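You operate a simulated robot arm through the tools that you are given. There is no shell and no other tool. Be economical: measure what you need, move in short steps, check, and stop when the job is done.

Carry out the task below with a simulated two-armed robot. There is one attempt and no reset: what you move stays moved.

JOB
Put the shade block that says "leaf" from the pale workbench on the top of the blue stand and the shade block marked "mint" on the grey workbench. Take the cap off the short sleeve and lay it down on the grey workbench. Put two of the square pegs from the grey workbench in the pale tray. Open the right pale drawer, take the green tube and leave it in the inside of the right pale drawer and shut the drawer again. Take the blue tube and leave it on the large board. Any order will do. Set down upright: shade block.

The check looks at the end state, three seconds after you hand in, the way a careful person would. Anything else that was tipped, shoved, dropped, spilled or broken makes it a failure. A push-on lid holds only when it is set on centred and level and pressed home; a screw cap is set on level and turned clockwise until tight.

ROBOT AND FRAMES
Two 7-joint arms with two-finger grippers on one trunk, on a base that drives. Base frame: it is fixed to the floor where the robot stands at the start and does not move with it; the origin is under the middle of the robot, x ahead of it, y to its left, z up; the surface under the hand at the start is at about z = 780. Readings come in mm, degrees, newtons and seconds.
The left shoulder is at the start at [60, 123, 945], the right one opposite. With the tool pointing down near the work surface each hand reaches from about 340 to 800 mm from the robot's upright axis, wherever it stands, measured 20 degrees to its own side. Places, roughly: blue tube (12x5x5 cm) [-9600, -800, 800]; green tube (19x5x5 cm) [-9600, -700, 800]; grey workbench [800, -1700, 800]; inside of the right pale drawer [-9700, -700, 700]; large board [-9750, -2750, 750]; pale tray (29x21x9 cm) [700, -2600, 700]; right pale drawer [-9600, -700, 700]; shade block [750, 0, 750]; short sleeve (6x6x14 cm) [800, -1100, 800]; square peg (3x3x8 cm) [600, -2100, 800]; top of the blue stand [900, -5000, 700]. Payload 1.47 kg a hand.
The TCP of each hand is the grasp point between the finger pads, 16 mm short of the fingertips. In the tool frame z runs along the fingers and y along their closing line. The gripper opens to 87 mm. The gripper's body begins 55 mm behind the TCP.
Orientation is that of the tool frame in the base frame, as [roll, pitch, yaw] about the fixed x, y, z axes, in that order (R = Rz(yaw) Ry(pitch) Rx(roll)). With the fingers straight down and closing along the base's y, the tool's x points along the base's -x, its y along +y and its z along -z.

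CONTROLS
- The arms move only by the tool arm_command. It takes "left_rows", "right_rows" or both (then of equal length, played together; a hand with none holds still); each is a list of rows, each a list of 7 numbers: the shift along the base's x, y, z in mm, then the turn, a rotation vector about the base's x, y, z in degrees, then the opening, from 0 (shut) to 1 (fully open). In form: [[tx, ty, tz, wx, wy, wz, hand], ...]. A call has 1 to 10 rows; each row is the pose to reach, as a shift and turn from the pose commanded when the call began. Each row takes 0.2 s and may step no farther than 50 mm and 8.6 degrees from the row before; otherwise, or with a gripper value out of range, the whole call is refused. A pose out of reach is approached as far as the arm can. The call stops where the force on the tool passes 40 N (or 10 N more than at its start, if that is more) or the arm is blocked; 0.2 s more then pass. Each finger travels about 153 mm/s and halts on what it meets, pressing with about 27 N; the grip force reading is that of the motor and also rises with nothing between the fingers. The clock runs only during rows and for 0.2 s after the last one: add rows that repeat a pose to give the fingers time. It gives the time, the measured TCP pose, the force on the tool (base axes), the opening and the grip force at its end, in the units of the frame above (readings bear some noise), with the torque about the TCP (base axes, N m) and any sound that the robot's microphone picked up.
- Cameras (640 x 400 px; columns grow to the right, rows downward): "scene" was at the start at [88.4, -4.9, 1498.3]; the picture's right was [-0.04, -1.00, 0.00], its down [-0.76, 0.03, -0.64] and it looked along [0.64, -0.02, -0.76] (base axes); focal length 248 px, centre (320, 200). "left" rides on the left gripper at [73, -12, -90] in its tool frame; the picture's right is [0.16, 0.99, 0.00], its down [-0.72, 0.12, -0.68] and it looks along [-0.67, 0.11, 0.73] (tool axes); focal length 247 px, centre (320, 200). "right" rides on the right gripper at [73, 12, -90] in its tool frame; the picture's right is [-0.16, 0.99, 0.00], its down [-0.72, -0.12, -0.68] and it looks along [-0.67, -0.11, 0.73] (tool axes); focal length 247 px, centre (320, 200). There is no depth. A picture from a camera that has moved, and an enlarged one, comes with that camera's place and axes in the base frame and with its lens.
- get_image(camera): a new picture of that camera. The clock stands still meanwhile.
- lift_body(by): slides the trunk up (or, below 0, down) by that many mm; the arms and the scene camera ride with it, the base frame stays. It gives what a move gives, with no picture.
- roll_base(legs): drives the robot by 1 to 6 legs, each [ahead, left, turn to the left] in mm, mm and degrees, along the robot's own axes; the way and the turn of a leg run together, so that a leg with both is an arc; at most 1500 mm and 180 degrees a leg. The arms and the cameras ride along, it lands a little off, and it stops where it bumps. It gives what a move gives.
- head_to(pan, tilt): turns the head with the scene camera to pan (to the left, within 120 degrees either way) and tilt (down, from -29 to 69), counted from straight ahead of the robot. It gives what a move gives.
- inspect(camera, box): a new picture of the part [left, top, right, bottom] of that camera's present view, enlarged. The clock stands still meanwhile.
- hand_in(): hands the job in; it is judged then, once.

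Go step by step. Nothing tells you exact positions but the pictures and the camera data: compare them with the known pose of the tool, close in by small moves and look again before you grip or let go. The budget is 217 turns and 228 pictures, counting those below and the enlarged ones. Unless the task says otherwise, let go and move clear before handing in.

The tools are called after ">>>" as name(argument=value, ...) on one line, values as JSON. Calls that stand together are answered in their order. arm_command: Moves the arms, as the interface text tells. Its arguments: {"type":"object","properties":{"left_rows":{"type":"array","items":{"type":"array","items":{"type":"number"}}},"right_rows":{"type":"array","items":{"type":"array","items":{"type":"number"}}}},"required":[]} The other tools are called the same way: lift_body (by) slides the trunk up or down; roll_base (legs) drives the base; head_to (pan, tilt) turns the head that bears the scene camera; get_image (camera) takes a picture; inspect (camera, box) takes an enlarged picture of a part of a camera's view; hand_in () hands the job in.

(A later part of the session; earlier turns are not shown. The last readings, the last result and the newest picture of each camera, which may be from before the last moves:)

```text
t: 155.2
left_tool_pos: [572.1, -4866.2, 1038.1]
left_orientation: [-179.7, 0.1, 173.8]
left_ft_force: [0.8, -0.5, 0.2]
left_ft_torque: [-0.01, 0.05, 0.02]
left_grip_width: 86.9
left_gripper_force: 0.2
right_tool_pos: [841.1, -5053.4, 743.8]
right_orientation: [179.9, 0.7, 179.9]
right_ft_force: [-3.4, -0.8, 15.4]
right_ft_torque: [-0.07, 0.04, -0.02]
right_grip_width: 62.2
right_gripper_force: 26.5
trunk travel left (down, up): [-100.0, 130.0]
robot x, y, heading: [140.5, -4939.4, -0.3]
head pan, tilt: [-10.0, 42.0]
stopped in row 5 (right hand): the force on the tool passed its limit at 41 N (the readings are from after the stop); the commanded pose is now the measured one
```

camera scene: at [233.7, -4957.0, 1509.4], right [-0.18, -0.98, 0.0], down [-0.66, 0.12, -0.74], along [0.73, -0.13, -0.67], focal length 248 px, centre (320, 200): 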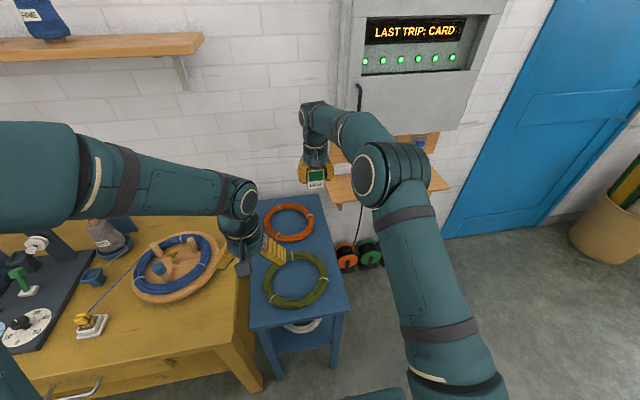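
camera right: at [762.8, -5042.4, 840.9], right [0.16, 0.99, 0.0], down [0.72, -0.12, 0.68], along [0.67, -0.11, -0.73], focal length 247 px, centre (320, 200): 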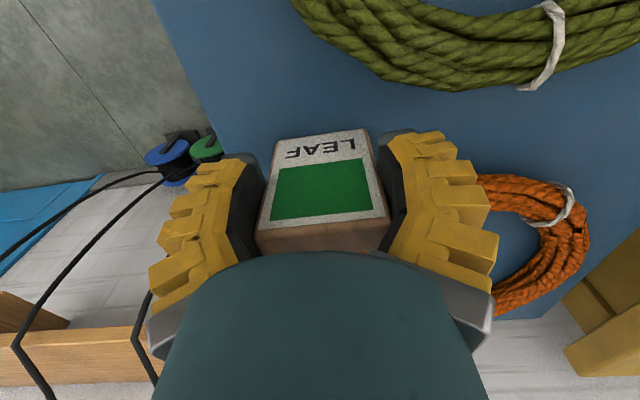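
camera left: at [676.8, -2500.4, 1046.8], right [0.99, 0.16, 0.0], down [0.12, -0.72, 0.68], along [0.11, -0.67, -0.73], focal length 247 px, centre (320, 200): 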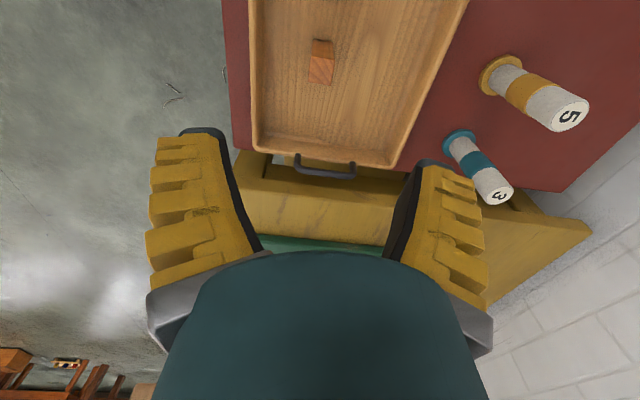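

>>> arm_command(right_rows=[[-2, 0, 2, 0, 0.7, 0, 0.4], [-2, 0, 2, 0, 0.7, 0, 0.7], [-2, 0, 2, 0, 0.7, 0, 1], [-2, 0, 2, 0, 0.7, 0, 1]])

>>> get_image(camera="right")

```text
t: 156.2
left_tool_pos: [571.3, -4865.7, 1038.7]
left_orientation: [-179.7, 0.0, 173.8]
left_ft_force: [-0.3, 0.0, -0.1]
left_ft_torque: [0.0, 0.0, -0.02]
left_grip_width: 86.7
left_gripper_force: 0.1
right_tool_pos: [838.1, -5053.3, 742.2]
right_orientation: [-179.9, -0.4, 179.9]
right_ft_force: [-1.2, -0.8, 0.8]
right_ft_torque: [0.01, 0.0, 0.02]
right_grip_width: 88.3
right_gripper_force: 0.1
trunk travel left (down, up): [-100.0, 130.0]
robot x, y, heading: [138.3, -4938.7, -0.6]
head pan, tilt: [-10.0, 42.0]
```

```text
97 pictures are left
camera right: at [763.6, -5042.6, 832.0], right [0.16, 0.99, 0.0], down [0.73, -0.12, 0.68], along [0.67, -0.11, -0.74], focal length 247 px, centre (320, 200)
```

right: 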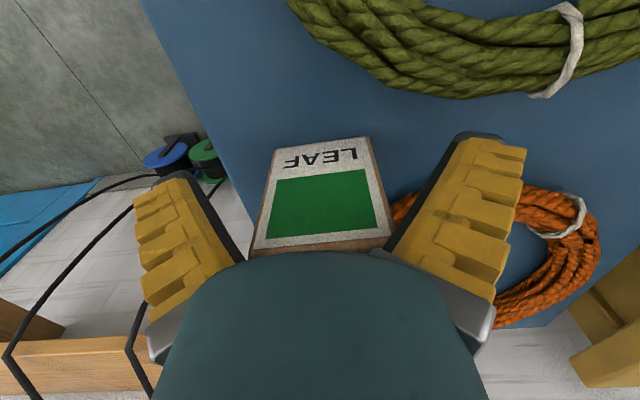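

>>> arm_command(right_rows=[[0, 0, 15, 0, 0, 0, 1], [0, 0, 40, 0, 0, 0, 1], [0, 0, 80, 0, 0, 0, 1], [0, 0, 125, 0, 0, 0, 1], [0, 0, 170, 0, 0, 0, 1], [0, 0, 215, 0, 0, 0, 1], [0, 0, 260, 0, 0, 0, 1], [-5, -10, 295, 0, 0, 0, 1]])

>>> get_image(camera="right")

>>> inspect(camera="scene", box=[220, 160, 380, 310])

```text
t: 158.0
left_tool_pos: [571.1, -4867.3, 1037.6]
left_orientation: [-179.8, 0.1, 173.8]
left_ft_force: [-0.1, -0.5, -0.9]
left_ft_torque: [-0.04, -0.02, 0.01]
left_grip_width: 86.9
left_gripper_force: 0.1
right_tool_pos: [830.6, -5063.9, 1040.1]
right_orientation: [180.0, -0.5, 179.9]
right_ft_force: [-0.2, 0.6, -0.3]
right_ft_torque: [0.02, -0.01, 0.02]
right_grip_width: 87.0
right_gripper_force: 0.0
trunk travel left (down, up): [-100.0, 130.0]
robot x, y, heading: [139.5, -4937.4, -0.4]
head pan, tilt: [-10.0, 42.0]
```

```text
96 pictures are left
camera right: at [757.3, -5054.1, 1128.0], right [0.16, 0.99, 0.0], down [0.73, -0.12, 0.68], along [0.67, -0.11, -0.74], focal length 247 px, centre (320, 200)
```

right: 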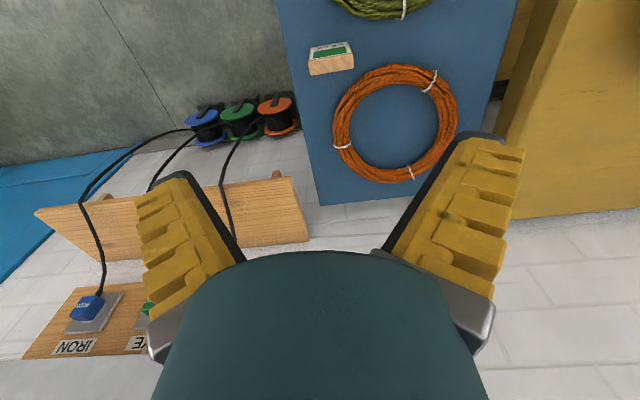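

```text
2.67 times, centred on (300, 235) of scene
camera zoom: at [233.0, -4957.3, 1509.4], right [-0.18, -0.98, 0.0], down [-0.66, 0.12, -0.74], along [0.73, -0.13, -0.67], focal length 662 px, centre (373, 107)
```

zoom: 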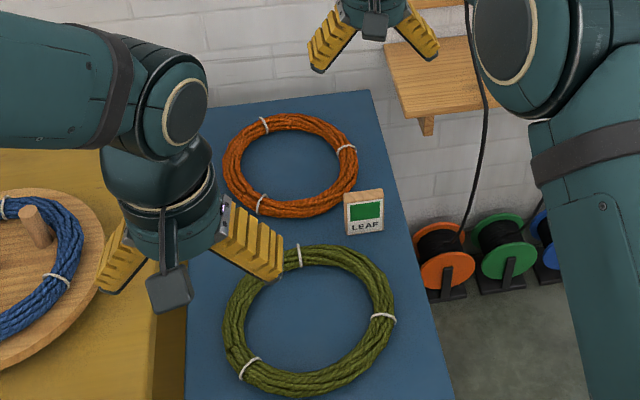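

LEAF stands upright on the stand. I'll retract the right hand, back off and survey the way toward x ≈ -9600.

>>> arm_command(right_rows=[[-43, -12, 0, 0, 0, 0, 1], [-86, -24, 0, 0, 0, 0, 1], [-129, -36, 0, 0, 0, 0, 1], [-172, -50, 0, 0, 0, 0, 1], [-215, -64, 0, 0, 0, 0, 1], [-258, -78, 0, 0, 0, 0, 1], [-300, -92, 0, 0, 0, 0, 1]])

>>> roll_base(legs=[[-500, 0, 0], [0, 0, 90]])

>>> head_to(pan=60, tilt=15)

>>> get_image(camera="scene")

```text
t: 159.6
left_tool_pos: [571.7, -4865.9, 1040.2]
left_orientation: [-179.8, 0.1, 173.9]
left_ft_force: [-0.5, -0.2, -0.6]
left_ft_torque: [0.0, -0.04, 0.04]
left_grip_width: 86.9
left_gripper_force: 0.2
right_tool_pos: [532.7, -5156.6, 1039.5]
right_orientation: [-179.9, -0.3, 179.9]
right_ft_force: [-0.5, -0.5, 0.3]
right_ft_torque: [0.01, -0.03, 0.03]
right_grip_width: 86.8
right_gripper_force: 0.0
trunk travel left (down, up): [-100.0, 130.0]
robot x, y, heading: [138.4, -4937.5, -0.4]
head pan, tilt: [-10.0, 42.0]
```

```text
t: 166.3
left_tool_pos: [-433.9, -4502.0, 1037.7]
left_orientation: [-179.8, 0.0, -97.0]
left_ft_force: [-0.4, 0.9, -0.8]
left_ft_torque: [0.0, -0.01, -0.03]
left_grip_width: 86.8
left_gripper_force: 0.0
right_tool_pos: [-143.0, -4543.3, 1041.0]
right_orientation: [-179.9, -0.4, -90.9]
right_ft_force: [0.0, 0.0, -0.2]
right_ft_torque: [0.02, -0.01, 0.0]
right_grip_width: 86.9
right_gripper_force: 0.0
trunk travel left (down, up): [-100.0, 130.0]
robot x, y, heading: [-366.2, -4936.0, 88.8]
head pan, tilt: [-10.0, 42.0]
```

```text
t: 167.8
left_tool_pos: [-431.9, -4502.3, 1038.3]
left_orientation: [-179.8, 0.1, -97.0]
left_ft_force: [0.2, 0.0, 0.3]
left_ft_torque: [0.01, 0.01, -0.02]
left_grip_width: 87.2
left_gripper_force: 0.0
right_tool_pos: [-143.3, -4543.0, 1039.1]
right_orientation: [-179.9, -0.3, -90.8]
right_ft_force: [0.1, -0.4, -0.1]
right_ft_torque: [-0.02, 0.0, 0.04]
right_grip_width: 87.1
right_gripper_force: 0.0
trunk travel left (down, up): [-100.0, 130.0]
robot x, y, heading: [-366.4, -4935.5, 88.9]
head pan, tilt: [60.0, 15.0]
```

```text
94 pictures are left
camera scene: at [-442.8, -4878.2, 1551.9], right [0.52, 0.86, 0.0], down [0.22, -0.13, -0.97], along [-0.83, 0.5, -0.26], focal length 248 px, centre (320, 200)
```

scene: 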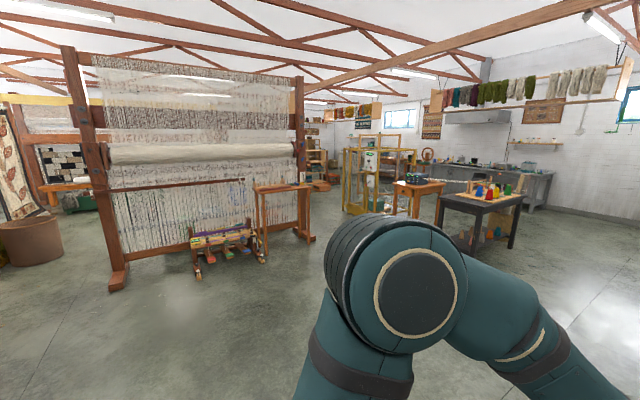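

The big loom spans y -5500…-3230 at x≈-3500, and a yellow cabinet stands near (-4300,-1940). The aisle runs between them at y≈-2580, so I'll go there and face -x.

>>> roll_base(legs=[[1200, 0, 0], [1150, 0, 0], [0, 0, 90]])

>>> head_to(pan=0, tilt=15)

>>> get_image(camera="scene")

```text
t: 183.0
left_tool_pos: [-743.1, -2658.5, 1039.7]
left_orientation: [-179.8, 0.0, -7.7]
left_ft_force: [-0.8, -0.1, 0.6]
left_ft_torque: [0.01, 0.02, 0.02]
left_grip_width: 87.0
left_gripper_force: 0.1
right_tool_pos: [-697.7, -2369.8, 1039.0]
right_orientation: [-179.9, -0.4, -1.5]
right_ft_force: [-0.2, 0.4, 0.2]
right_ft_torque: [-0.02, -0.02, 0.03]
right_grip_width: 87.2
right_gripper_force: 0.0
trunk travel left (down, up): [-100.0, 130.0]
robot x, y, heading: [-308.2, -2598.8, 178.1]
head pan, tilt: [60.0, 15.0]
```

```text
t: 184.3
left_tool_pos: [-742.7, -2657.7, 1037.6]
left_orientation: [-179.8, 0.0, -7.7]
left_ft_force: [0.4, -1.0, 0.8]
left_ft_torque: [0.0, 0.0, -0.03]
left_grip_width: 87.1
left_gripper_force: 0.0
right_tool_pos: [-696.9, -2370.0, 1038.2]
right_orientation: [-179.9, -0.3, -1.4]
right_ft_force: [0.0, -0.3, 1.2]
right_ft_torque: [-0.03, 0.0, -0.01]
right_grip_width: 86.6
right_gripper_force: 0.0
trunk travel left (down, up): [-100.0, 130.0]
robot x, y, heading: [-308.2, -2597.2, 178.2]
head pan, tilt: [0.0, 15.0]
```

```text
93 pictures are left
camera scene: at [-411.0, -2594.6, 1551.9], right [0.03, 1.0, 0.0], down [0.26, -0.01, -0.97], along [-0.97, 0.03, -0.26], focal length 248 px, centre (320, 200)
```

scene: 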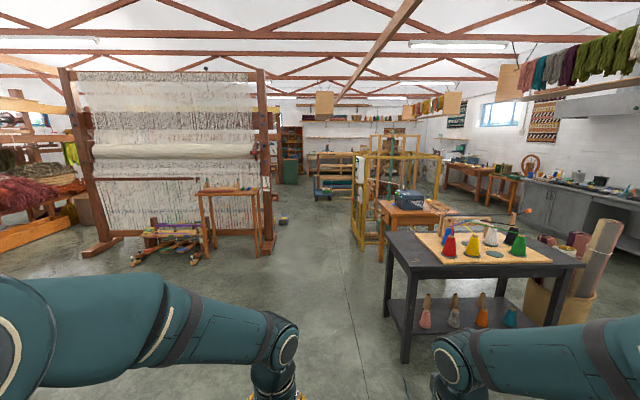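

The aisle straight ahead is clear, so I'll drive on in -x.

>>> roll_base(legs=[[0, 0, 1.8], [1500, 0, 0], [1500, 0, 0], [1400, 0, 0]])

>>> get_image(camera="scene")

```text
t: 205.7
left_tool_pos: [-5118.0, -2741.0, 1038.4]
left_orientation: [-179.7, 0.0, -4.8]
left_ft_force: [0.0, -0.4, -0.2]
left_ft_torque: [0.01, -0.01, 0.02]
left_grip_width: 87.0
left_gripper_force: 0.0
right_tool_pos: [-5087.1, -2449.5, 1039.9]
right_orientation: [-179.8, -0.4, 1.4]
right_ft_force: [0.4, -0.4, -0.1]
right_ft_torque: [0.03, -0.02, 0.01]
right_grip_width: 87.0
right_gripper_force: 0.0
trunk travel left (down, up): [-100.0, 130.0]
robot x, y, heading: [-4687.0, -2654.3, -178.9]
head pan, tilt: [0.0, 15.0]
```

```text
92 pictures are left
camera scene: at [-4790.4, -2659.4, 1551.9], right [-0.02, 1.0, 0.0], down [0.26, 0.0, -0.97], along [-0.97, -0.02, -0.26], focal length 248 px, centre (320, 200)
```

scene: 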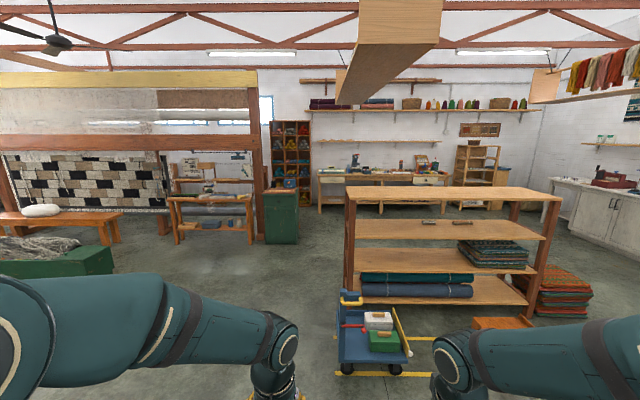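

A shelf and a cart are ahead to the right, and the far bench is beyond them. I'll pass them on the left.

>>> roll_base(legs=[[0, 420, -1.1], [1500, 0, 0], [1300, 0, 0]])

>>> get_image(camera="scene")

```text
t: 208.3
left_tool_pos: [-5115.6, -2886.8, 1038.6]
left_orientation: [-179.8, 0.0, -5.1]
left_ft_force: [0.0, 0.3, -0.4]
left_ft_torque: [-0.03, -0.03, 0.0]
left_grip_width: 87.1
left_gripper_force: 0.0
right_tool_pos: [-5082.5, -2596.2, 1038.6]
right_orientation: [180.0, -0.2, 1.0]
right_ft_force: [-0.4, 0.0, 0.4]
right_ft_torque: [-0.04, 0.02, -0.01]
right_grip_width: 87.1
right_gripper_force: 0.1
trunk travel left (down, up): [-100.0, 130.0]
robot x, y, heading: [-4686.4, -2805.4, -179.2]
head pan, tilt: [0.0, 15.0]
stopped in leg 1: the robot was blocked; the commanded pose is now the measured one
```

```text
91 pictures are left
camera scene: at [-4787.1, -2807.5, 1551.9], right [-0.01, 1.0, 0.0], down [0.26, 0.0, -0.97], along [-0.97, -0.01, -0.26], focal length 248 px, centre (320, 200)
```

scene: 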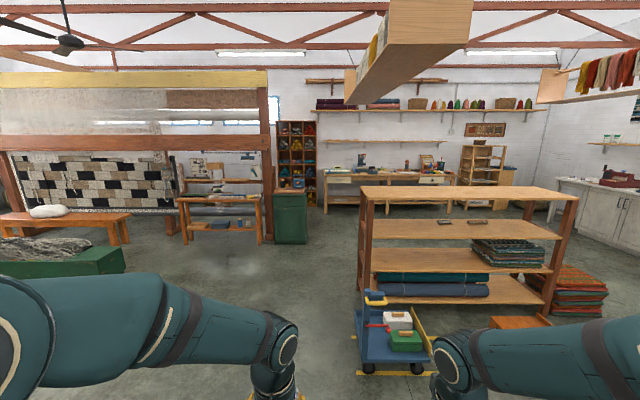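

The base bumped something on its left. I'll look there.

>>> head_to(pan=90, tilt=55)

>>> get_image(camera="scene")

```text
t: 209.9
left_tool_pos: [-5115.5, -2888.3, 1038.6]
left_orientation: [-179.8, 0.0, -5.1]
left_ft_force: [0.1, 1.3, -0.3]
left_ft_torque: [-0.01, 0.0, -0.01]
left_grip_width: 86.9
left_gripper_force: 0.1
right_tool_pos: [-5082.7, -2597.7, 1039.3]
right_orientation: [179.9, -0.3, 1.1]
right_ft_force: [0.1, -0.7, 0.0]
right_ft_torque: [0.0, 0.01, 0.02]
right_grip_width: 87.1
right_gripper_force: 0.2
trunk travel left (down, up): [-100.0, 130.0]
robot x, y, heading: [-4684.0, -2804.7, -179.4]
head pan, tilt: [90.0, 55.0]
```

```text
90 pictures are left
camera scene: at [-4692.8, -2879.9, 1491.7], right [-1.0, -0.01, 0.0], down [-0.01, 0.82, -0.57], along [0.01, -0.57, -0.82], focal length 248 px, centre (320, 200)
```

scene: 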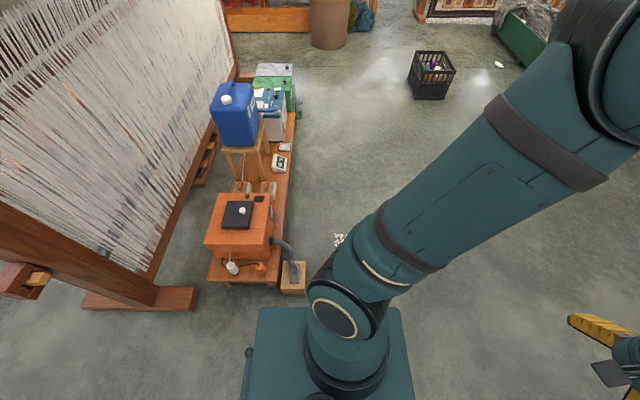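

I'm beside the machine bench by the loom, and everything there looks in place. I'll ease away to the right, go ahead past it, then sidestep left.

>>> inspect(camera="scene", box=[190, 180, 350, 330])

>>> roll_base(legs=[[0, -110, 0], [720, 0, 0]])

>>> get_image(camera="scene")

```text
2.67 times, centred on (270, 255) of scene
camera zoom: at [-4692.8, -2879.9, 1491.7], right [-1.0, -0.01, 0.0], down [-0.01, 0.82, -0.57], along [0.01, -0.57, -0.82], focal length 662 px, centre (453, 53)
```

zoom: 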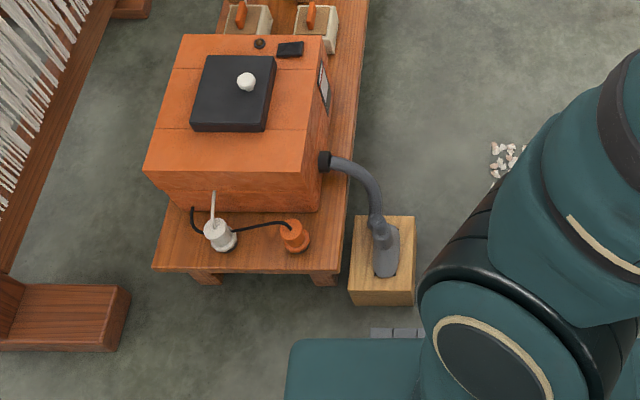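

```text
t: 211.3
left_tool_pos: [-5116.1, -2888.2, 1038.4]
left_orientation: [-179.8, 0.0, -5.0]
left_ft_force: [0.1, -0.3, 0.2]
left_ft_torque: [0.02, 0.04, -0.02]
left_grip_width: 87.1
left_gripper_force: 0.0
right_tool_pos: [-5084.0, -2598.6, 1040.1]
right_orientation: [-180.0, -0.3, 1.2]
right_ft_force: [-0.2, -0.4, 0.4]
right_ft_torque: [0.01, 0.03, -0.01]
right_grip_width: 87.0
right_gripper_force: 0.0
trunk travel left (down, up): [-100.0, 130.0]
robot x, y, heading: [-4682.6, -2802.5, -179.5]
head pan, tilt: [90.0, 55.0]
stopped in leg 1: the robot was blocked; the commanded pose is now the measured one
```

```text
88 pictures are left
camera scene: at [-4693.0, -2879.3, 1491.6], right [-1.0, -0.01, 0.0], down [-0.01, 0.82, -0.57], along [0.01, -0.57, -0.82], focal length 248 px, centre (320, 200)
```

scene: 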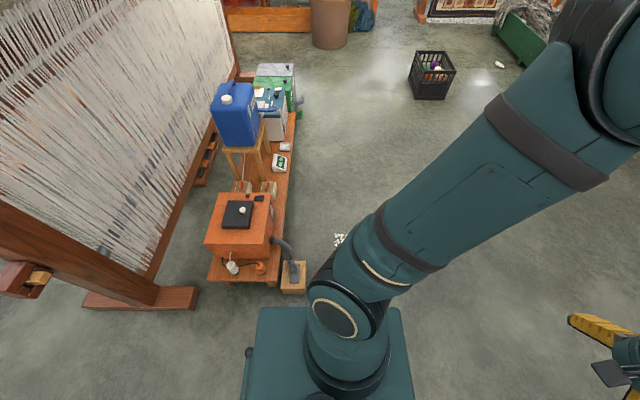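

>>> head_to(pan=-80, tilt=55)

>>> get_image(camera="scene")

>>> head_to(pan=30, tilt=65)

>>> get_image(camera="scene")

```text
t: 213.9
left_tool_pos: [-5115.4, -2887.6, 1038.3]
left_orientation: [-179.8, 0.0, -5.1]
left_ft_force: [-0.2, -0.4, -1.3]
left_ft_torque: [0.02, 0.02, -0.01]
left_grip_width: 87.0
left_gripper_force: 0.0
right_tool_pos: [-5083.5, -2597.7, 1039.2]
right_orientation: [179.9, -0.3, 1.2]
right_ft_force: [0.4, 0.1, 1.0]
right_ft_torque: [0.01, 0.02, 0.0]
right_grip_width: 86.9
right_gripper_force: 0.0
trunk travel left (down, up): [-100.0, 130.0]
robot x, y, heading: [-4684.1, -2802.4, -179.2]
head pan, tilt: [-80.0, 55.0]
```

```text
87 pictures are left
camera scene: at [-4707.5, -2736.4, 1491.6], right [0.98, 0.19, 0.0], down [0.15, -0.8, -0.57], along [-0.11, 0.56, -0.82], focal length 248 px, centre (320, 200)
```

scene: 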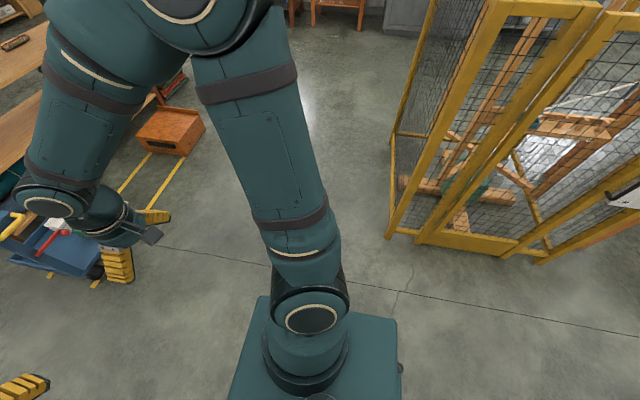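

```text
t: 215.8
left_tool_pos: [-5116.4, -2887.8, 1038.8]
left_orientation: [-179.8, -0.1, -5.0]
left_ft_force: [-0.3, 0.1, -0.2]
left_ft_torque: [-0.03, 0.01, 0.0]
left_grip_width: 87.0
left_gripper_force: 0.0
right_tool_pos: [-5083.5, -2596.5, 1039.4]
right_orientation: [180.0, -0.4, 1.2]
right_ft_force: [0.7, -1.3, -0.7]
right_ft_torque: [-0.01, 0.0, -0.03]
right_grip_width: 86.8
right_gripper_force: 0.0
trunk travel left (down, up): [-100.0, 130.0]
robot x, y, heading: [-4685.1, -2807.9, -179.4]
head pan, tilt: [30.0, 65.0]
```

```text
86 pictures are left
camera scene: at [-4746.2, -2838.2, 1480.0], right [-0.51, 0.86, 0.0], down [0.78, 0.46, -0.42], along [-0.36, -0.22, -0.91], focal length 248 px, centre (320, 200)
```

scene: 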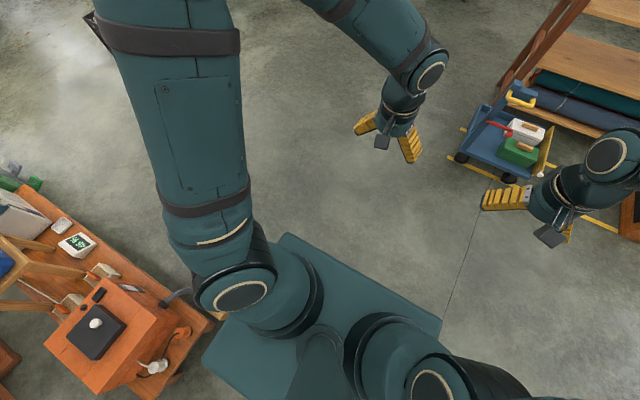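

>>> roll_base(legs=[[0, -40, 0]])

>>> roll_base(legs=[[60, -20, 0]])

```text
t: 216.8
left_tool_pos: [-5117.2, -2841.6, 1038.5]
left_orientation: [-179.9, 0.1, -5.1]
left_ft_force: [0.4, -1.2, -0.1]
left_ft_torque: [0.03, -0.01, -0.02]
left_grip_width: 87.0
left_gripper_force: 0.1
right_tool_pos: [-5083.6, -2550.0, 1039.7]
right_orientation: [-179.9, -0.4, 1.0]
right_ft_force: [0.5, -0.1, 0.6]
right_ft_torque: [0.01, 0.03, -0.02]
right_grip_width: 87.0
right_gripper_force: 0.0
trunk travel left (down, up): [-100.0, 130.0]
robot x, y, heading: [-4686.3, -2759.9, -179.3]
head pan, tilt: [30.0, 65.0]
```

```text
t: 217.8
left_tool_pos: [-5176.2, -2821.6, 1038.4]
left_orientation: [-179.8, 0.0, -5.2]
left_ft_force: [-1.1, -0.1, -0.3]
left_ft_torque: [0.0, -0.02, 0.0]
left_grip_width: 86.9
left_gripper_force: 0.0
right_tool_pos: [-5143.0, -2530.9, 1039.6]
right_orientation: [180.0, -0.4, 0.9]
right_ft_force: [0.8, -0.3, -0.9]
right_ft_torque: [-0.02, -0.03, 0.02]
right_grip_width: 87.0
right_gripper_force: 0.0
trunk travel left (down, up): [-100.0, 130.0]
robot x, y, heading: [-4749.0, -2739.5, -179.2]
head pan, tilt: [30.0, 65.0]
```

Free again. I'll proceed ahead, then sidestep left.

>>> roll_base(legs=[[680, 0, 0], [0, 320, -0.8]])

>>> head_to(pan=110, tilt=40)

>>> get_image(camera="scene")

>>> head_to(pan=0, tilt=25)

>>> get_image(camera="scene")

```text
t: 224.5
left_tool_pos: [-5839.0, -3156.1, 1038.1]
left_orientation: [-179.8, 0.0, -5.0]
left_ft_force: [-0.1, -0.1, -0.7]
left_ft_torque: [0.0, 0.01, 0.04]
left_grip_width: 87.3
left_gripper_force: 0.0
right_tool_pos: [-5805.3, -2865.6, 1039.3]
right_orientation: [-179.9, -0.2, 1.1]
right_ft_force: [-0.3, -0.5, 0.4]
right_ft_torque: [0.03, 0.03, -0.01]
right_grip_width: 86.9
right_gripper_force: 0.2
trunk travel left (down, up): [-100.0, 130.0]
robot x, y, heading: [-5408.4, -3072.6, -179.1]
head pan, tilt: [30.0, 65.0]
```

```text
t: 226.0
left_tool_pos: [-5838.4, -3156.1, 1037.9]
left_orientation: [-179.8, 0.0, -5.2]
left_ft_force: [-0.1, -0.7, -0.1]
left_ft_torque: [-0.01, -0.03, 0.01]
left_grip_width: 86.7
left_gripper_force: 0.1
right_tool_pos: [-5806.5, -2865.8, 1038.9]
right_orientation: [180.0, -0.4, 1.0]
right_ft_force: [0.2, 0.4, 0.0]
right_ft_torque: [0.0, 0.01, 0.0]
right_grip_width: 86.8
right_gripper_force: 0.1
trunk travel left (down, up): [-100.0, 130.0]
robot x, y, heading: [-5409.1, -3073.6, -179.2]
head pan, tilt: [110.0, 40.0]
```

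```text
85 pictures are left
camera scene: at [-5386.8, -3155.4, 1512.3], right [-0.94, -0.35, 0.0], down [-0.23, 0.6, -0.77], along [0.27, -0.72, -0.64], focal length 248 px, centre (320, 200)
```

scene: 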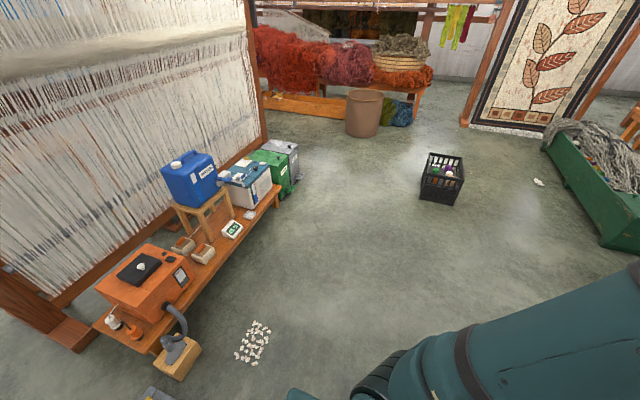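

```text
t: 227.9
left_tool_pos: [-5838.6, -3157.2, 1038.0]
left_orientation: [-179.8, 0.1, -5.1]
left_ft_force: [0.4, 0.0, -0.2]
left_ft_torque: [-0.02, 0.0, -0.02]
left_grip_width: 86.9
left_gripper_force: 0.1
right_tool_pos: [-5805.6, -2865.6, 1038.8]
right_orientation: [-179.9, -0.2, 1.0]
right_ft_force: [-0.6, -0.1, 0.5]
right_ft_torque: [0.01, -0.01, 0.01]
right_grip_width: 87.3
right_gripper_force: 0.1
trunk travel left (down, up): [-100.0, 130.0]
robot x, y, heading: [-5406.7, -3076.3, -179.4]
head pan, tilt: [0.0, 25.0]
```

```text
84 pictures are left
camera scene: at [-5508.9, -3077.0, 1535.6], right [-0.01, 1.0, 0.0], down [0.42, 0.01, -0.91], along [-0.91, -0.01, -0.42], focal length 248 px, centre (320, 200)
```

scene: 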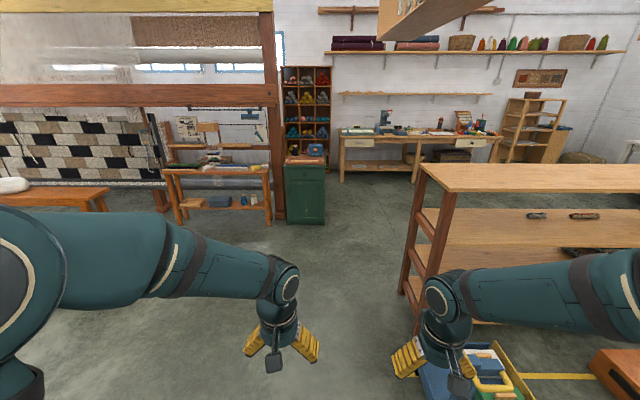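

>>> roll_base(legs=[[0, 180, -0.6], [1100, 0, 0], [1000, 0, 0]])

>>> head_to(pan=-60, tilt=30)

>>> get_image(camera="scene")

```text
t: 240.1
left_tool_pos: [-7923.3, -3381.9, 1038.7]
left_orientation: [-179.9, 0.0, -4.6]
left_ft_force: [0.2, -0.1, 0.9]
left_ft_torque: [0.01, -0.05, 0.02]
left_grip_width: 87.0
left_gripper_force: 0.0
right_tool_pos: [-7892.8, -3090.4, 1038.6]
right_orientation: [-179.9, -0.3, 1.4]
right_ft_force: [-0.2, 1.0, 0.7]
right_ft_torque: [0.0, -0.04, 0.02]
right_grip_width: 87.1
right_gripper_force: 0.0
trunk travel left (down, up): [-100.0, 130.0]
robot x, y, heading: [-7491.8, -3295.2, -179.0]
head pan, tilt: [0.0, 25.0]
```

```text
t: 241.4
left_tool_pos: [-7923.0, -3381.5, 1038.7]
left_orientation: [-179.7, 0.0, -4.6]
left_ft_force: [-1.0, -1.1, -0.1]
left_ft_torque: [-0.04, 0.06, 0.01]
left_grip_width: 87.0
left_gripper_force: 0.0
right_tool_pos: [-7891.3, -3090.7, 1039.5]
right_orientation: [180.0, -0.3, 1.5]
right_ft_force: [-1.3, -0.5, 0.6]
right_ft_torque: [0.01, -0.01, -0.01]
right_grip_width: 86.9
right_gripper_force: 0.1
trunk travel left (down, up): [-100.0, 130.0]
robot x, y, heading: [-7493.2, -3294.7, -178.8]
head pan, tilt: [-60.0, 30.0]
```

```text
83 pictures are left
camera scene: at [-7548.0, -3220.4, 1527.7], right [0.86, 0.52, 0.0], down [0.26, -0.43, -0.87], along [-0.45, 0.74, -0.5], focal length 248 px, centre (320, 200)
```

scene: 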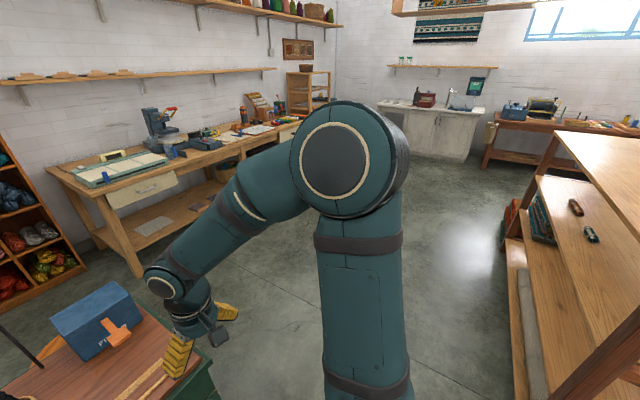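

The right hand is near a toolbox on a cabinet. I'll raise the trunk and sidestep right, away from it.

>>> lift_body(by=120)

>>> roll_base(legs=[[-60, 0, -1], [0, -1200, 0]])

>>> head_to(pan=-10, tilt=25)

>>> get_image(camera="scene")

```text
t: 242.9
left_tool_pos: [-7923.3, -3381.8, 1158.2]
left_orientation: [-179.8, 0.0, -4.6]
left_ft_force: [0.5, 0.8, -0.1]
left_ft_torque: [0.0, 0.01, 0.0]
left_grip_width: 87.0
left_gripper_force: 0.1
right_tool_pos: [-7891.2, -3090.2, 1158.9]
right_orientation: [180.0, -0.3, 1.5]
right_ft_force: [-0.8, 0.8, 0.4]
right_ft_torque: [-0.02, 0.0, 0.01]
right_grip_width: 87.0
right_gripper_force: 0.0
trunk travel left (down, up): [-220.0, 10.0]
robot x, y, heading: [-7493.2, -3295.2, -178.8]
head pan, tilt: [-60.0, 30.0]
```

```text
t: 254.2
left_tool_pos: [-7856.5, -2170.3, 1158.6]
left_orientation: [-179.8, -0.1, -6.8]
left_ft_force: [-0.1, -1.2, 0.1]
left_ft_torque: [0.01, -0.02, 0.01]
left_grip_width: 87.1
left_gripper_force: 0.1
right_tool_pos: [-7813.6, -1880.6, 1158.0]
right_orientation: [-180.0, -0.2, -0.7]
right_ft_force: [0.3, 0.0, 0.5]
right_ft_torque: [0.01, -0.03, 0.02]
right_grip_width: 86.9
right_gripper_force: 0.0
trunk travel left (down, up): [-220.0, 10.0]
robot x, y, heading: [-7420.7, -2103.1, 179.0]
head pan, tilt: [-60.0, 30.0]
```

```text
t: 255.4
left_tool_pos: [-7856.5, -2171.1, 1159.2]
left_orientation: [-179.8, 0.0, -6.8]
left_ft_force: [0.3, 0.7, 0.6]
left_ft_torque: [-0.03, 0.02, -0.02]
left_grip_width: 86.9
left_gripper_force: 0.0
right_tool_pos: [-7814.6, -1880.5, 1158.5]
right_orientation: [-180.0, -0.2, -0.7]
right_ft_force: [-0.4, 0.1, 0.3]
right_ft_torque: [0.0, -0.01, -0.02]
right_grip_width: 87.0
right_gripper_force: 0.1
trunk travel left (down, up): [-220.0, 10.0]
robot x, y, heading: [-7425.0, -2105.3, 178.9]
head pan, tilt: [-10.0, 25.0]
```

```text
82 pictures are left
camera scene: at [-7522.1, -2085.6, 1655.6], right [0.19, 0.98, 0.0], down [0.41, -0.08, -0.91], along [-0.89, 0.17, -0.42], focal length 248 px, centre (320, 200)
```

scene: 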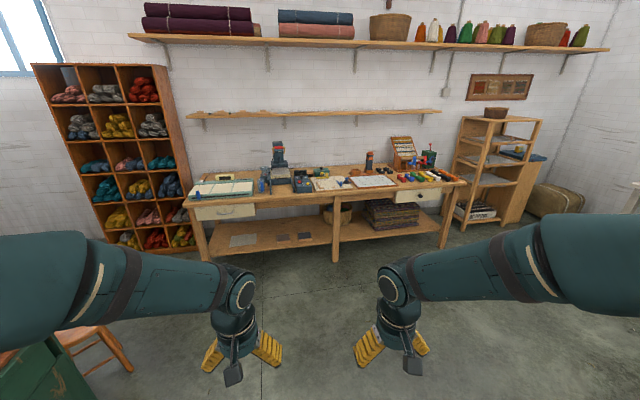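

The far bench has drawers at its left and right ends. Let me zoom in.

>>> inspect(camera="scene", box=[320, 130, 480, 230])

>>> inspect(camera="scene", box=[170, 130, 330, 230])

```text
4.00 times, centred on (400, 180) of scene
camera zoom: at [-7522.1, -2085.6, 1655.6], right [0.19, 0.98, 0.0], down [0.41, -0.08, -0.91], along [-0.89, 0.17, -0.42], focal length 993 px, centre (0, 280)
```

zoom: 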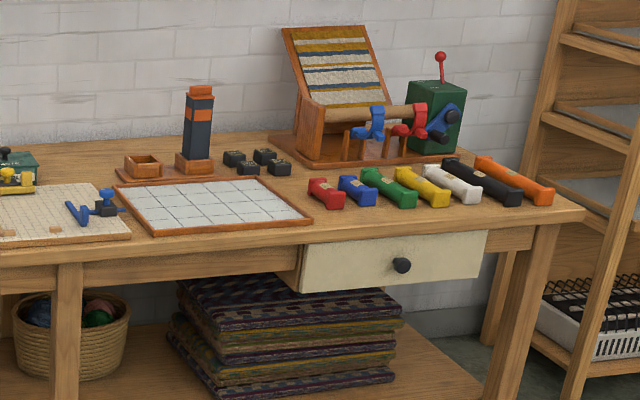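

```text
4.00 times, centred on (250, 180) of scene
camera zoom: at [-7522.1, -2085.6, 1655.6], right [0.19, 0.98, 0.0], down [0.41, -0.08, -0.91], along [-0.89, 0.17, -0.42], focal length 993 px, centre (600, 280)
```

zoom: 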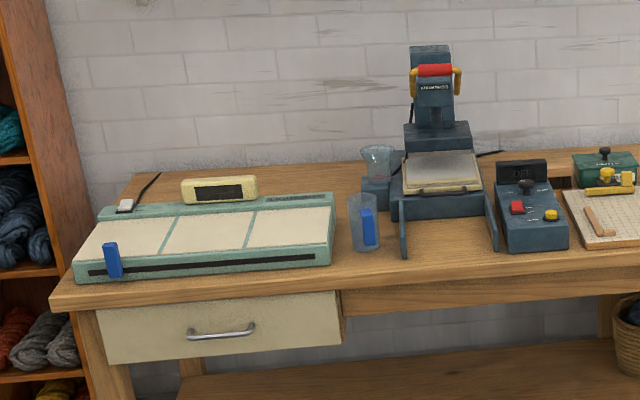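

The right pale drawer has a round knob near (-9420,-750,700). The green tube is near (-9655,-663) and the blue one is two over. I'll drive up in front of them.

>>> roll_base(legs=[[700, 0, 1.1], [0, -1300, 0], [780, 0, 0]])

>>> head_to(pan=0, tilt=45)

>>> get_image(camera="scene")

```text
t: 274.3
left_tool_pos: [-9332.7, -862.0, 1157.2]
left_orientation: [-179.8, 0.1, -5.5]
left_ft_force: [-0.1, 0.1, 0.4]
left_ft_torque: [-0.02, 0.0, 0.06]
left_grip_width: 87.1
left_gripper_force: 0.1
right_tool_pos: [-9298.2, -571.2, 1159.5]
right_orientation: [-180.0, -0.3, 0.6]
right_ft_force: [-0.3, -0.2, -0.2]
right_ft_torque: [0.0, -0.03, -0.01]
right_grip_width: 86.7
right_gripper_force: 0.1
trunk travel left (down, up): [-220.0, 10.0]
robot x, y, heading: [-8900.2, -784.8, -180.0]
head pan, tilt: [-10.0, 25.0]
```

```text
t: 275.2
left_tool_pos: [-9331.4, -860.5, 1159.4]
left_orientation: [-179.8, 0.0, -5.5]
left_ft_force: [-0.1, -0.4, -0.4]
left_ft_torque: [0.0, 0.01, -0.03]
left_grip_width: 87.1
left_gripper_force: 0.0
right_tool_pos: [-9297.2, -570.8, 1159.5]
right_orientation: [180.0, -0.3, 0.6]
right_ft_force: [0.7, 0.9, 0.0]
right_ft_torque: [0.01, 0.01, 0.0]
right_grip_width: 87.0
right_gripper_force: 0.0
trunk travel left (down, up): [-220.0, 10.0]
robot x, y, heading: [-8903.4, -785.2, -179.4]
head pan, tilt: [0.0, 45.0]
```

```text
79 pictures are left
camera scene: at [-8991.0, -784.7, 1625.1], right [0.0, 1.0, 0.0], down [0.71, 0.0, -0.71], along [-0.71, 0.0, -0.71], focal length 248 px, centre (320, 200)
```

scene: 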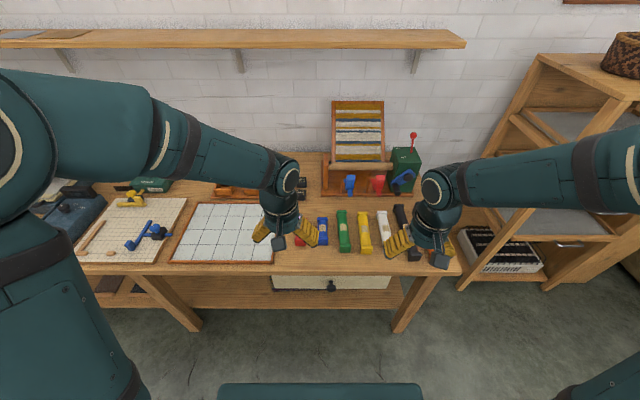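

>>> lift_body(by=-120)

>>> inspect(camera="scene", box=[250, 190, 470, 330])

>>> get_image(camera="right")

```text
t: 276.7
left_tool_pos: [-9332.9, -860.6, 1037.8]
left_orientation: [-179.8, 0.1, -5.6]
left_ft_force: [-0.6, 0.1, 0.1]
left_ft_torque: [-0.01, 0.01, -0.02]
left_grip_width: 86.7
left_gripper_force: 0.0
right_tool_pos: [-9297.6, -570.8, 1037.5]
right_orientation: [180.0, -0.3, 0.6]
right_ft_force: [0.6, -0.1, 0.4]
right_ft_torque: [0.01, 0.02, -0.03]
right_grip_width: 87.2
right_gripper_force: 0.0
trunk travel left (down, up): [-100.0, 130.0]
robot x, y, heading: [-8903.1, -784.0, -180.1]
head pan, tilt: [0.0, 45.0]
```

```text
2.86 times, centred on (360, 260) of scene
camera zoom: at [-8990.9, -784.7, 1505.2], right [0.0, 1.0, 0.0], down [0.71, 0.0, -0.71], along [-0.71, 0.0, -0.71], focal length 709 px, centre (206, 29)
```

zoom: 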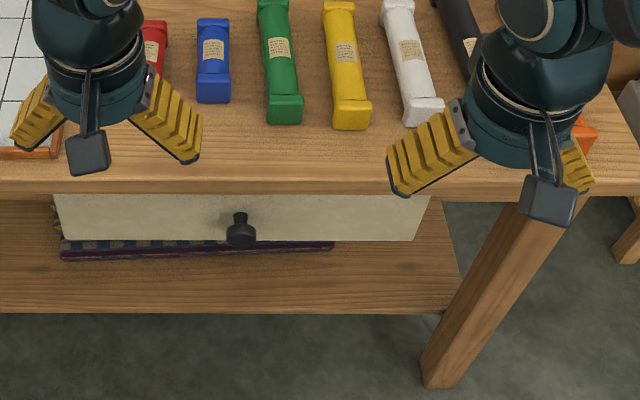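

```text
77 pictures are left
camera right: at [-9226.0, -582.5, 1128.2], right [-0.15, -0.99, 0.0], down [-0.73, 0.11, 0.68], along [-0.67, 0.1, -0.74], focal length 247 px, centre (320, 200)
```

right: 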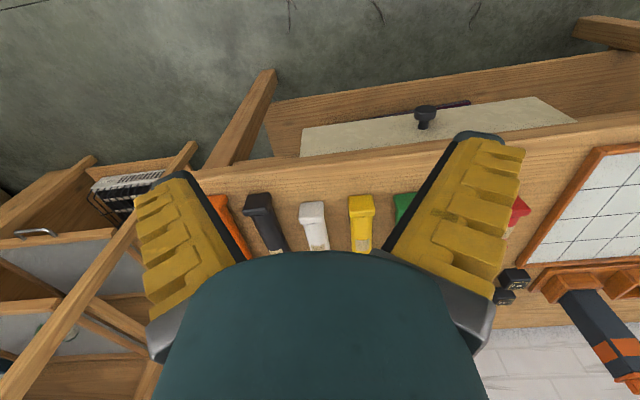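

The knob triangulates to (-9444,-741,698), right at the bench's front edge. I'll move the left hand aside and tilt the right hand forward in front of the knob.

>>> arm_command(left_rows=[[0, -25, 0, 0, 0, 0, 1], [0, -50, 0, 0, 0, 0, 1], [0, -75, 0, 0, 0, 0, 1], [0, -100, 0, 0, 0, 0, 1], [0, -125, 0, 0, 0, 0, 1], [0, -150, 0, 0, 0, 0, 1], [0, -175, 0, 0, 0, 0, 1], [0, -200, 0, 0, 0, 0, 1]], right_rows=[[15, -10, -10, 0, 7.5, 0, 1], [20, -25, -35, 0, 15, 0, 1], [20, -45, -65, 0, 22.5, 0, 1], [15, -65, -95, 0, 30, 0, 1], [5, -90, -125, 0, 37.5, 0, 1], [-10, -115, -155, 0, 45, 0, 1], [-25, -140, -185, 0, 52.5, 0, 1], [-40, -168, -215, 0, 60, 0, 1]])

>>> get_image(camera="right")

>>> get_image(camera="scene")

```text
t: 278.5
left_tool_pos: [-9333.4, -1060.2, 1038.0]
left_orientation: [-179.8, 0.0, -5.7]
left_ft_force: [0.2, -0.6, -0.4]
left_ft_torque: [0.01, 0.01, -0.02]
left_grip_width: 87.0
left_gripper_force: 0.2
right_tool_pos: [-9338.7, -739.4, 822.3]
right_orientation: [-179.1, 59.7, 1.1]
right_ft_force: [0.1, -0.2, 0.0]
right_ft_torque: [0.01, -0.02, 0.0]
right_grip_width: 87.2
right_gripper_force: 0.1
right hand out of reach, approached as far as the arm can: row 3, 4, 5, 6, 7
trunk travel left (down, up): [-100.0, 130.0]
robot x, y, heading: [-8901.2, -784.3, -179.9]
head pan, tilt: [0.0, 45.0]
```

```text
76 pictures are left
camera right: at [-9225.0, -751.2, 804.2], right [-0.08, -0.99, 0.13], down [0.22, 0.11, 0.97], along [-0.97, 0.1, 0.21], focal length 247 px, centre (320, 200)
```

right: 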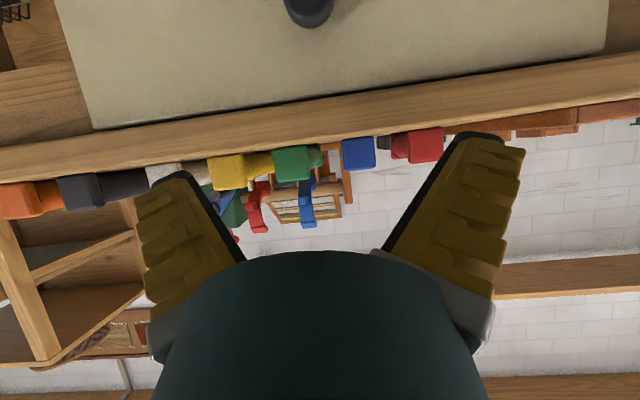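

```text
75 pictures are left
camera scene: at [-8992.1, -785.0, 1505.0], right [0.0, 1.0, 0.0], down [0.71, 0.0, -0.71], along [-0.71, 0.0, -0.71], focal length 248 px, centre (320, 200)
```

scene: 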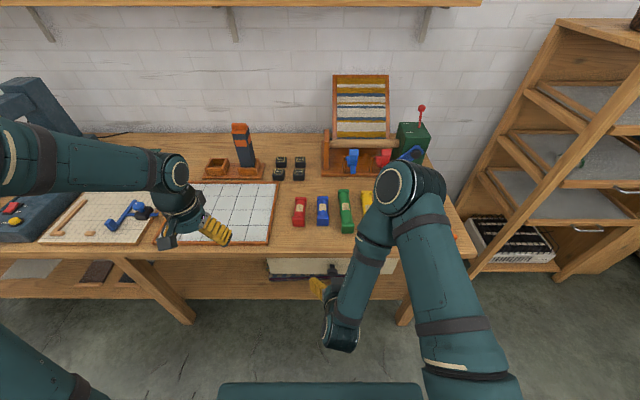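

>>> arm_command(right_rows=[[-5, -1, -30, 0, 0, 0, 1], [-10, -2, -60, 0, 0, 0, 1], [-24, -2, -80, 0, 0, 0, 1]])

>>> get_image(camera="right")

```text
t: 279.3
left_tool_pos: [-9331.6, -1061.1, 1038.8]
left_orientation: [-179.8, 0.0, -5.5]
left_ft_force: [-0.4, -0.4, -0.4]
left_ft_torque: [0.01, -0.04, 0.02]
left_grip_width: 86.9
left_gripper_force: 0.2
right_tool_pos: [-9360.6, -742.5, 743.4]
right_orientation: [-178.9, 59.7, 1.3]
right_ft_force: [0.2, 0.1, -0.7]
right_ft_torque: [0.0, -0.03, 0.01]
right_grip_width: 86.9
right_gripper_force: 0.1
trunk travel left (down, up): [-100.0, 130.0]
robot x, y, heading: [-8902.9, -786.2, -179.7]
head pan, tilt: [0.0, 45.0]
```

```text
74 pictures are left
camera right: at [-9248.0, -753.9, 724.5], right [-0.08, -0.99, 0.13], down [0.22, 0.11, 0.97], along [-0.97, 0.1, 0.21], focal length 247 px, centre (320, 200)
```

right: 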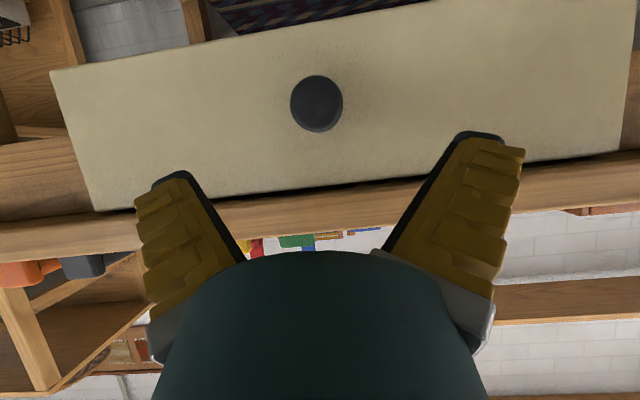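

>>> arm_command(right_rows=[[-30, 1, -17, 0, 0, 0, 1], [-60, 1, -34, 0, 0, 0, 1], [-87, 1, -49, 0, 0, 0, 1]])

>>> get_image(camera="right")

```text
t: 280.1
left_tool_pos: [-9334.0, -1059.7, 1037.6]
left_orientation: [-179.8, 0.0, -5.5]
left_ft_force: [-0.8, 0.5, 0.3]
left_ft_torque: [0.0, 0.02, -0.01]
left_grip_width: 86.8
left_gripper_force: 0.0
right_tool_pos: [-9449.9, -740.5, 694.8]
right_orientation: [-179.0, 59.6, 1.2]
right_ft_force: [-0.1, -0.2, -0.3]
right_ft_torque: [-0.01, -0.02, -0.01]
right_grip_width: 87.1
right_gripper_force: 0.1
trunk travel left (down, up): [-100.0, 130.0]
robot x, y, heading: [-8901.4, -780.1, -179.9]
head pan, tilt: [0.0, 45.0]
```

```text
73 pictures are left
camera right: at [-9336.2, -752.6, 675.7], right [-0.08, -0.99, 0.13], down [0.22, 0.11, 0.97], along [-0.97, 0.1, 0.21], focal length 247 px, centre (320, 200)
```

right: 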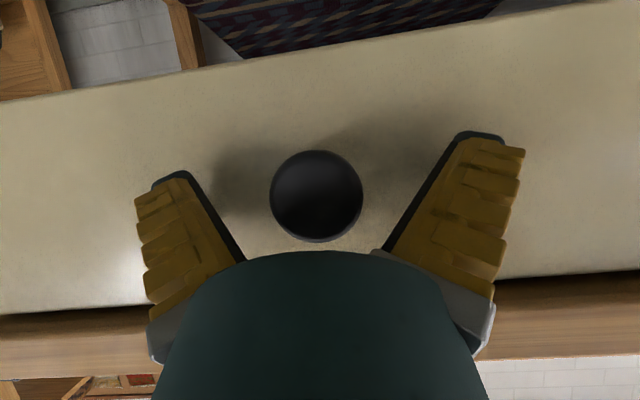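

Knob centred between the fingers. I'll close and pull the drawer gently.

>>> arm_command(right_rows=[[-4, 0, 0, 0, 0, 0, 0.5], [-4, 0, 0, 0, 0, 0, 0.2], [-4, 0, 0, 0, 0, 0, 0.1], [-4, 0, 0, 0, 0, 0, 0.1], [10, 0, 0, 0, 0, 0, 0.1], [30, 0, 0, 0, 0, 0, 0.1], [55, 0, 0, 0, 0, 0, 0.1], [80, 0, 0, 0, 0, 0, 0.1]])

>>> get_image(camera="right")

>>> get_image(camera="scene")

```text
t: 280.6
left_tool_pos: [-9330.9, -1059.4, 1040.0]
left_orientation: [-179.8, 0.1, -5.7]
left_ft_force: [0.9, -0.2, -0.9]
left_ft_torque: [0.0, 0.02, 0.04]
left_grip_width: 86.8
left_gripper_force: 0.1
right_tool_pos: [-9444.2, -738.7, 691.8]
right_orientation: [-178.8, 58.7, 1.2]
right_ft_force: [17.3, 6.4, 11.9]
right_ft_torque: [0.12, -0.42, -0.76]
right_grip_width: 29.1
right_gripper_force: 30.4
trunk travel left (down, up): [-100.0, 130.0]
robot x, y, heading: [-8901.4, -782.1, -179.7]
head pan, tilt: [0.0, 45.0]
stopped in row 2 (right hand): the force on the tool passed its limit at 42 N (the readings are from after the stop); the commanded pose is now the measured one
```

```text
72 pictures are left
camera right: at [-9330.8, -750.4, 675.1], right [-0.08, -0.99, 0.12], down [0.21, 0.11, 0.97], along [-0.98, 0.1, 0.19], focal length 247 px, centre (320, 200)
```

right: 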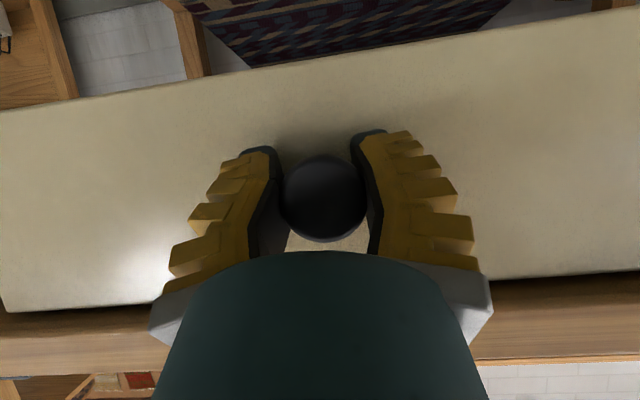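

```text
71 pictures are left
camera scene: at [-8987.9, -784.0, 1505.4], right [0.0, 1.0, 0.0], down [0.71, 0.0, -0.71], along [-0.71, 0.0, -0.71], focal length 248 px, centre (320, 200)
```

scene: 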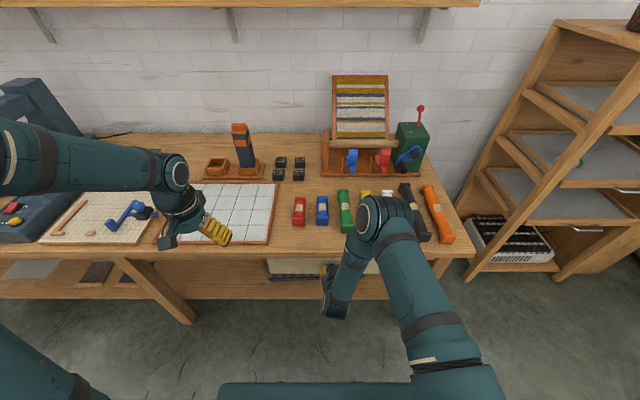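

>>> arm_command(right_rows=[[0, 0, 0, 0, 0, 0, 0.1], [0, 0, 0, 0, 0, 0, 0.1], [8, 0, 0, 0, 0, 0, 0.1], [18, 0, 0, 0, 0, 0, 0.1], [30, 0, 0, 0, 0, 0, 0.1], [45, 0, 0, 0, 0, 0, 0.1], [60, 0, 0, 0, 0, 0, 0.1], [80, 0, 0, 0, 0, 0, 0.1]])

>>> get_image(camera="scene")

```text
t: 282.4
left_tool_pos: [-9332.9, -1059.9, 1038.4]
left_orientation: [-179.8, 0.0, -5.6]
left_ft_force: [-0.1, -0.8, 0.7]
left_ft_torque: [0.01, 0.02, -0.03]
left_grip_width: 87.2
left_gripper_force: 0.0
right_tool_pos: [-9364.2, -740.1, 691.8]
right_orientation: [-178.9, 58.7, 1.3]
right_ft_force: [0.6, 2.4, -9.7]
right_ft_torque: [0.03, 0.1, -0.25]
right_grip_width: 28.3
right_gripper_force: 29.9
trunk travel left (down, up): [-100.0, 130.0]
robot x, y, heading: [-8898.2, -780.7, -179.9]
head pan, tilt: [0.0, 45.0]
```

```text
70 pictures are left
camera scene: at [-8990.8, -784.2, 1505.0], right [0.0, 1.0, 0.0], down [0.71, 0.0, -0.71], along [-0.71, 0.0, -0.71], focal length 248 px, centre (320, 200)
```

scene: 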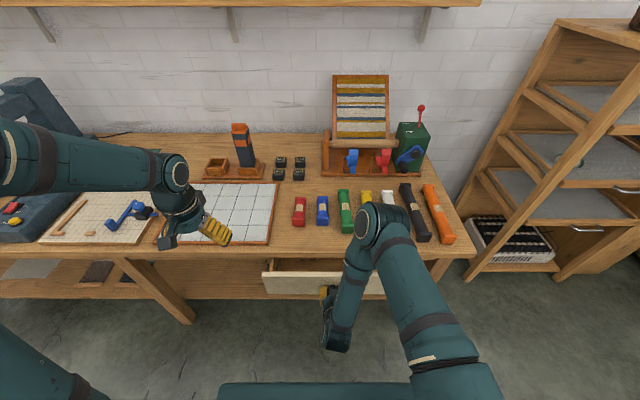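

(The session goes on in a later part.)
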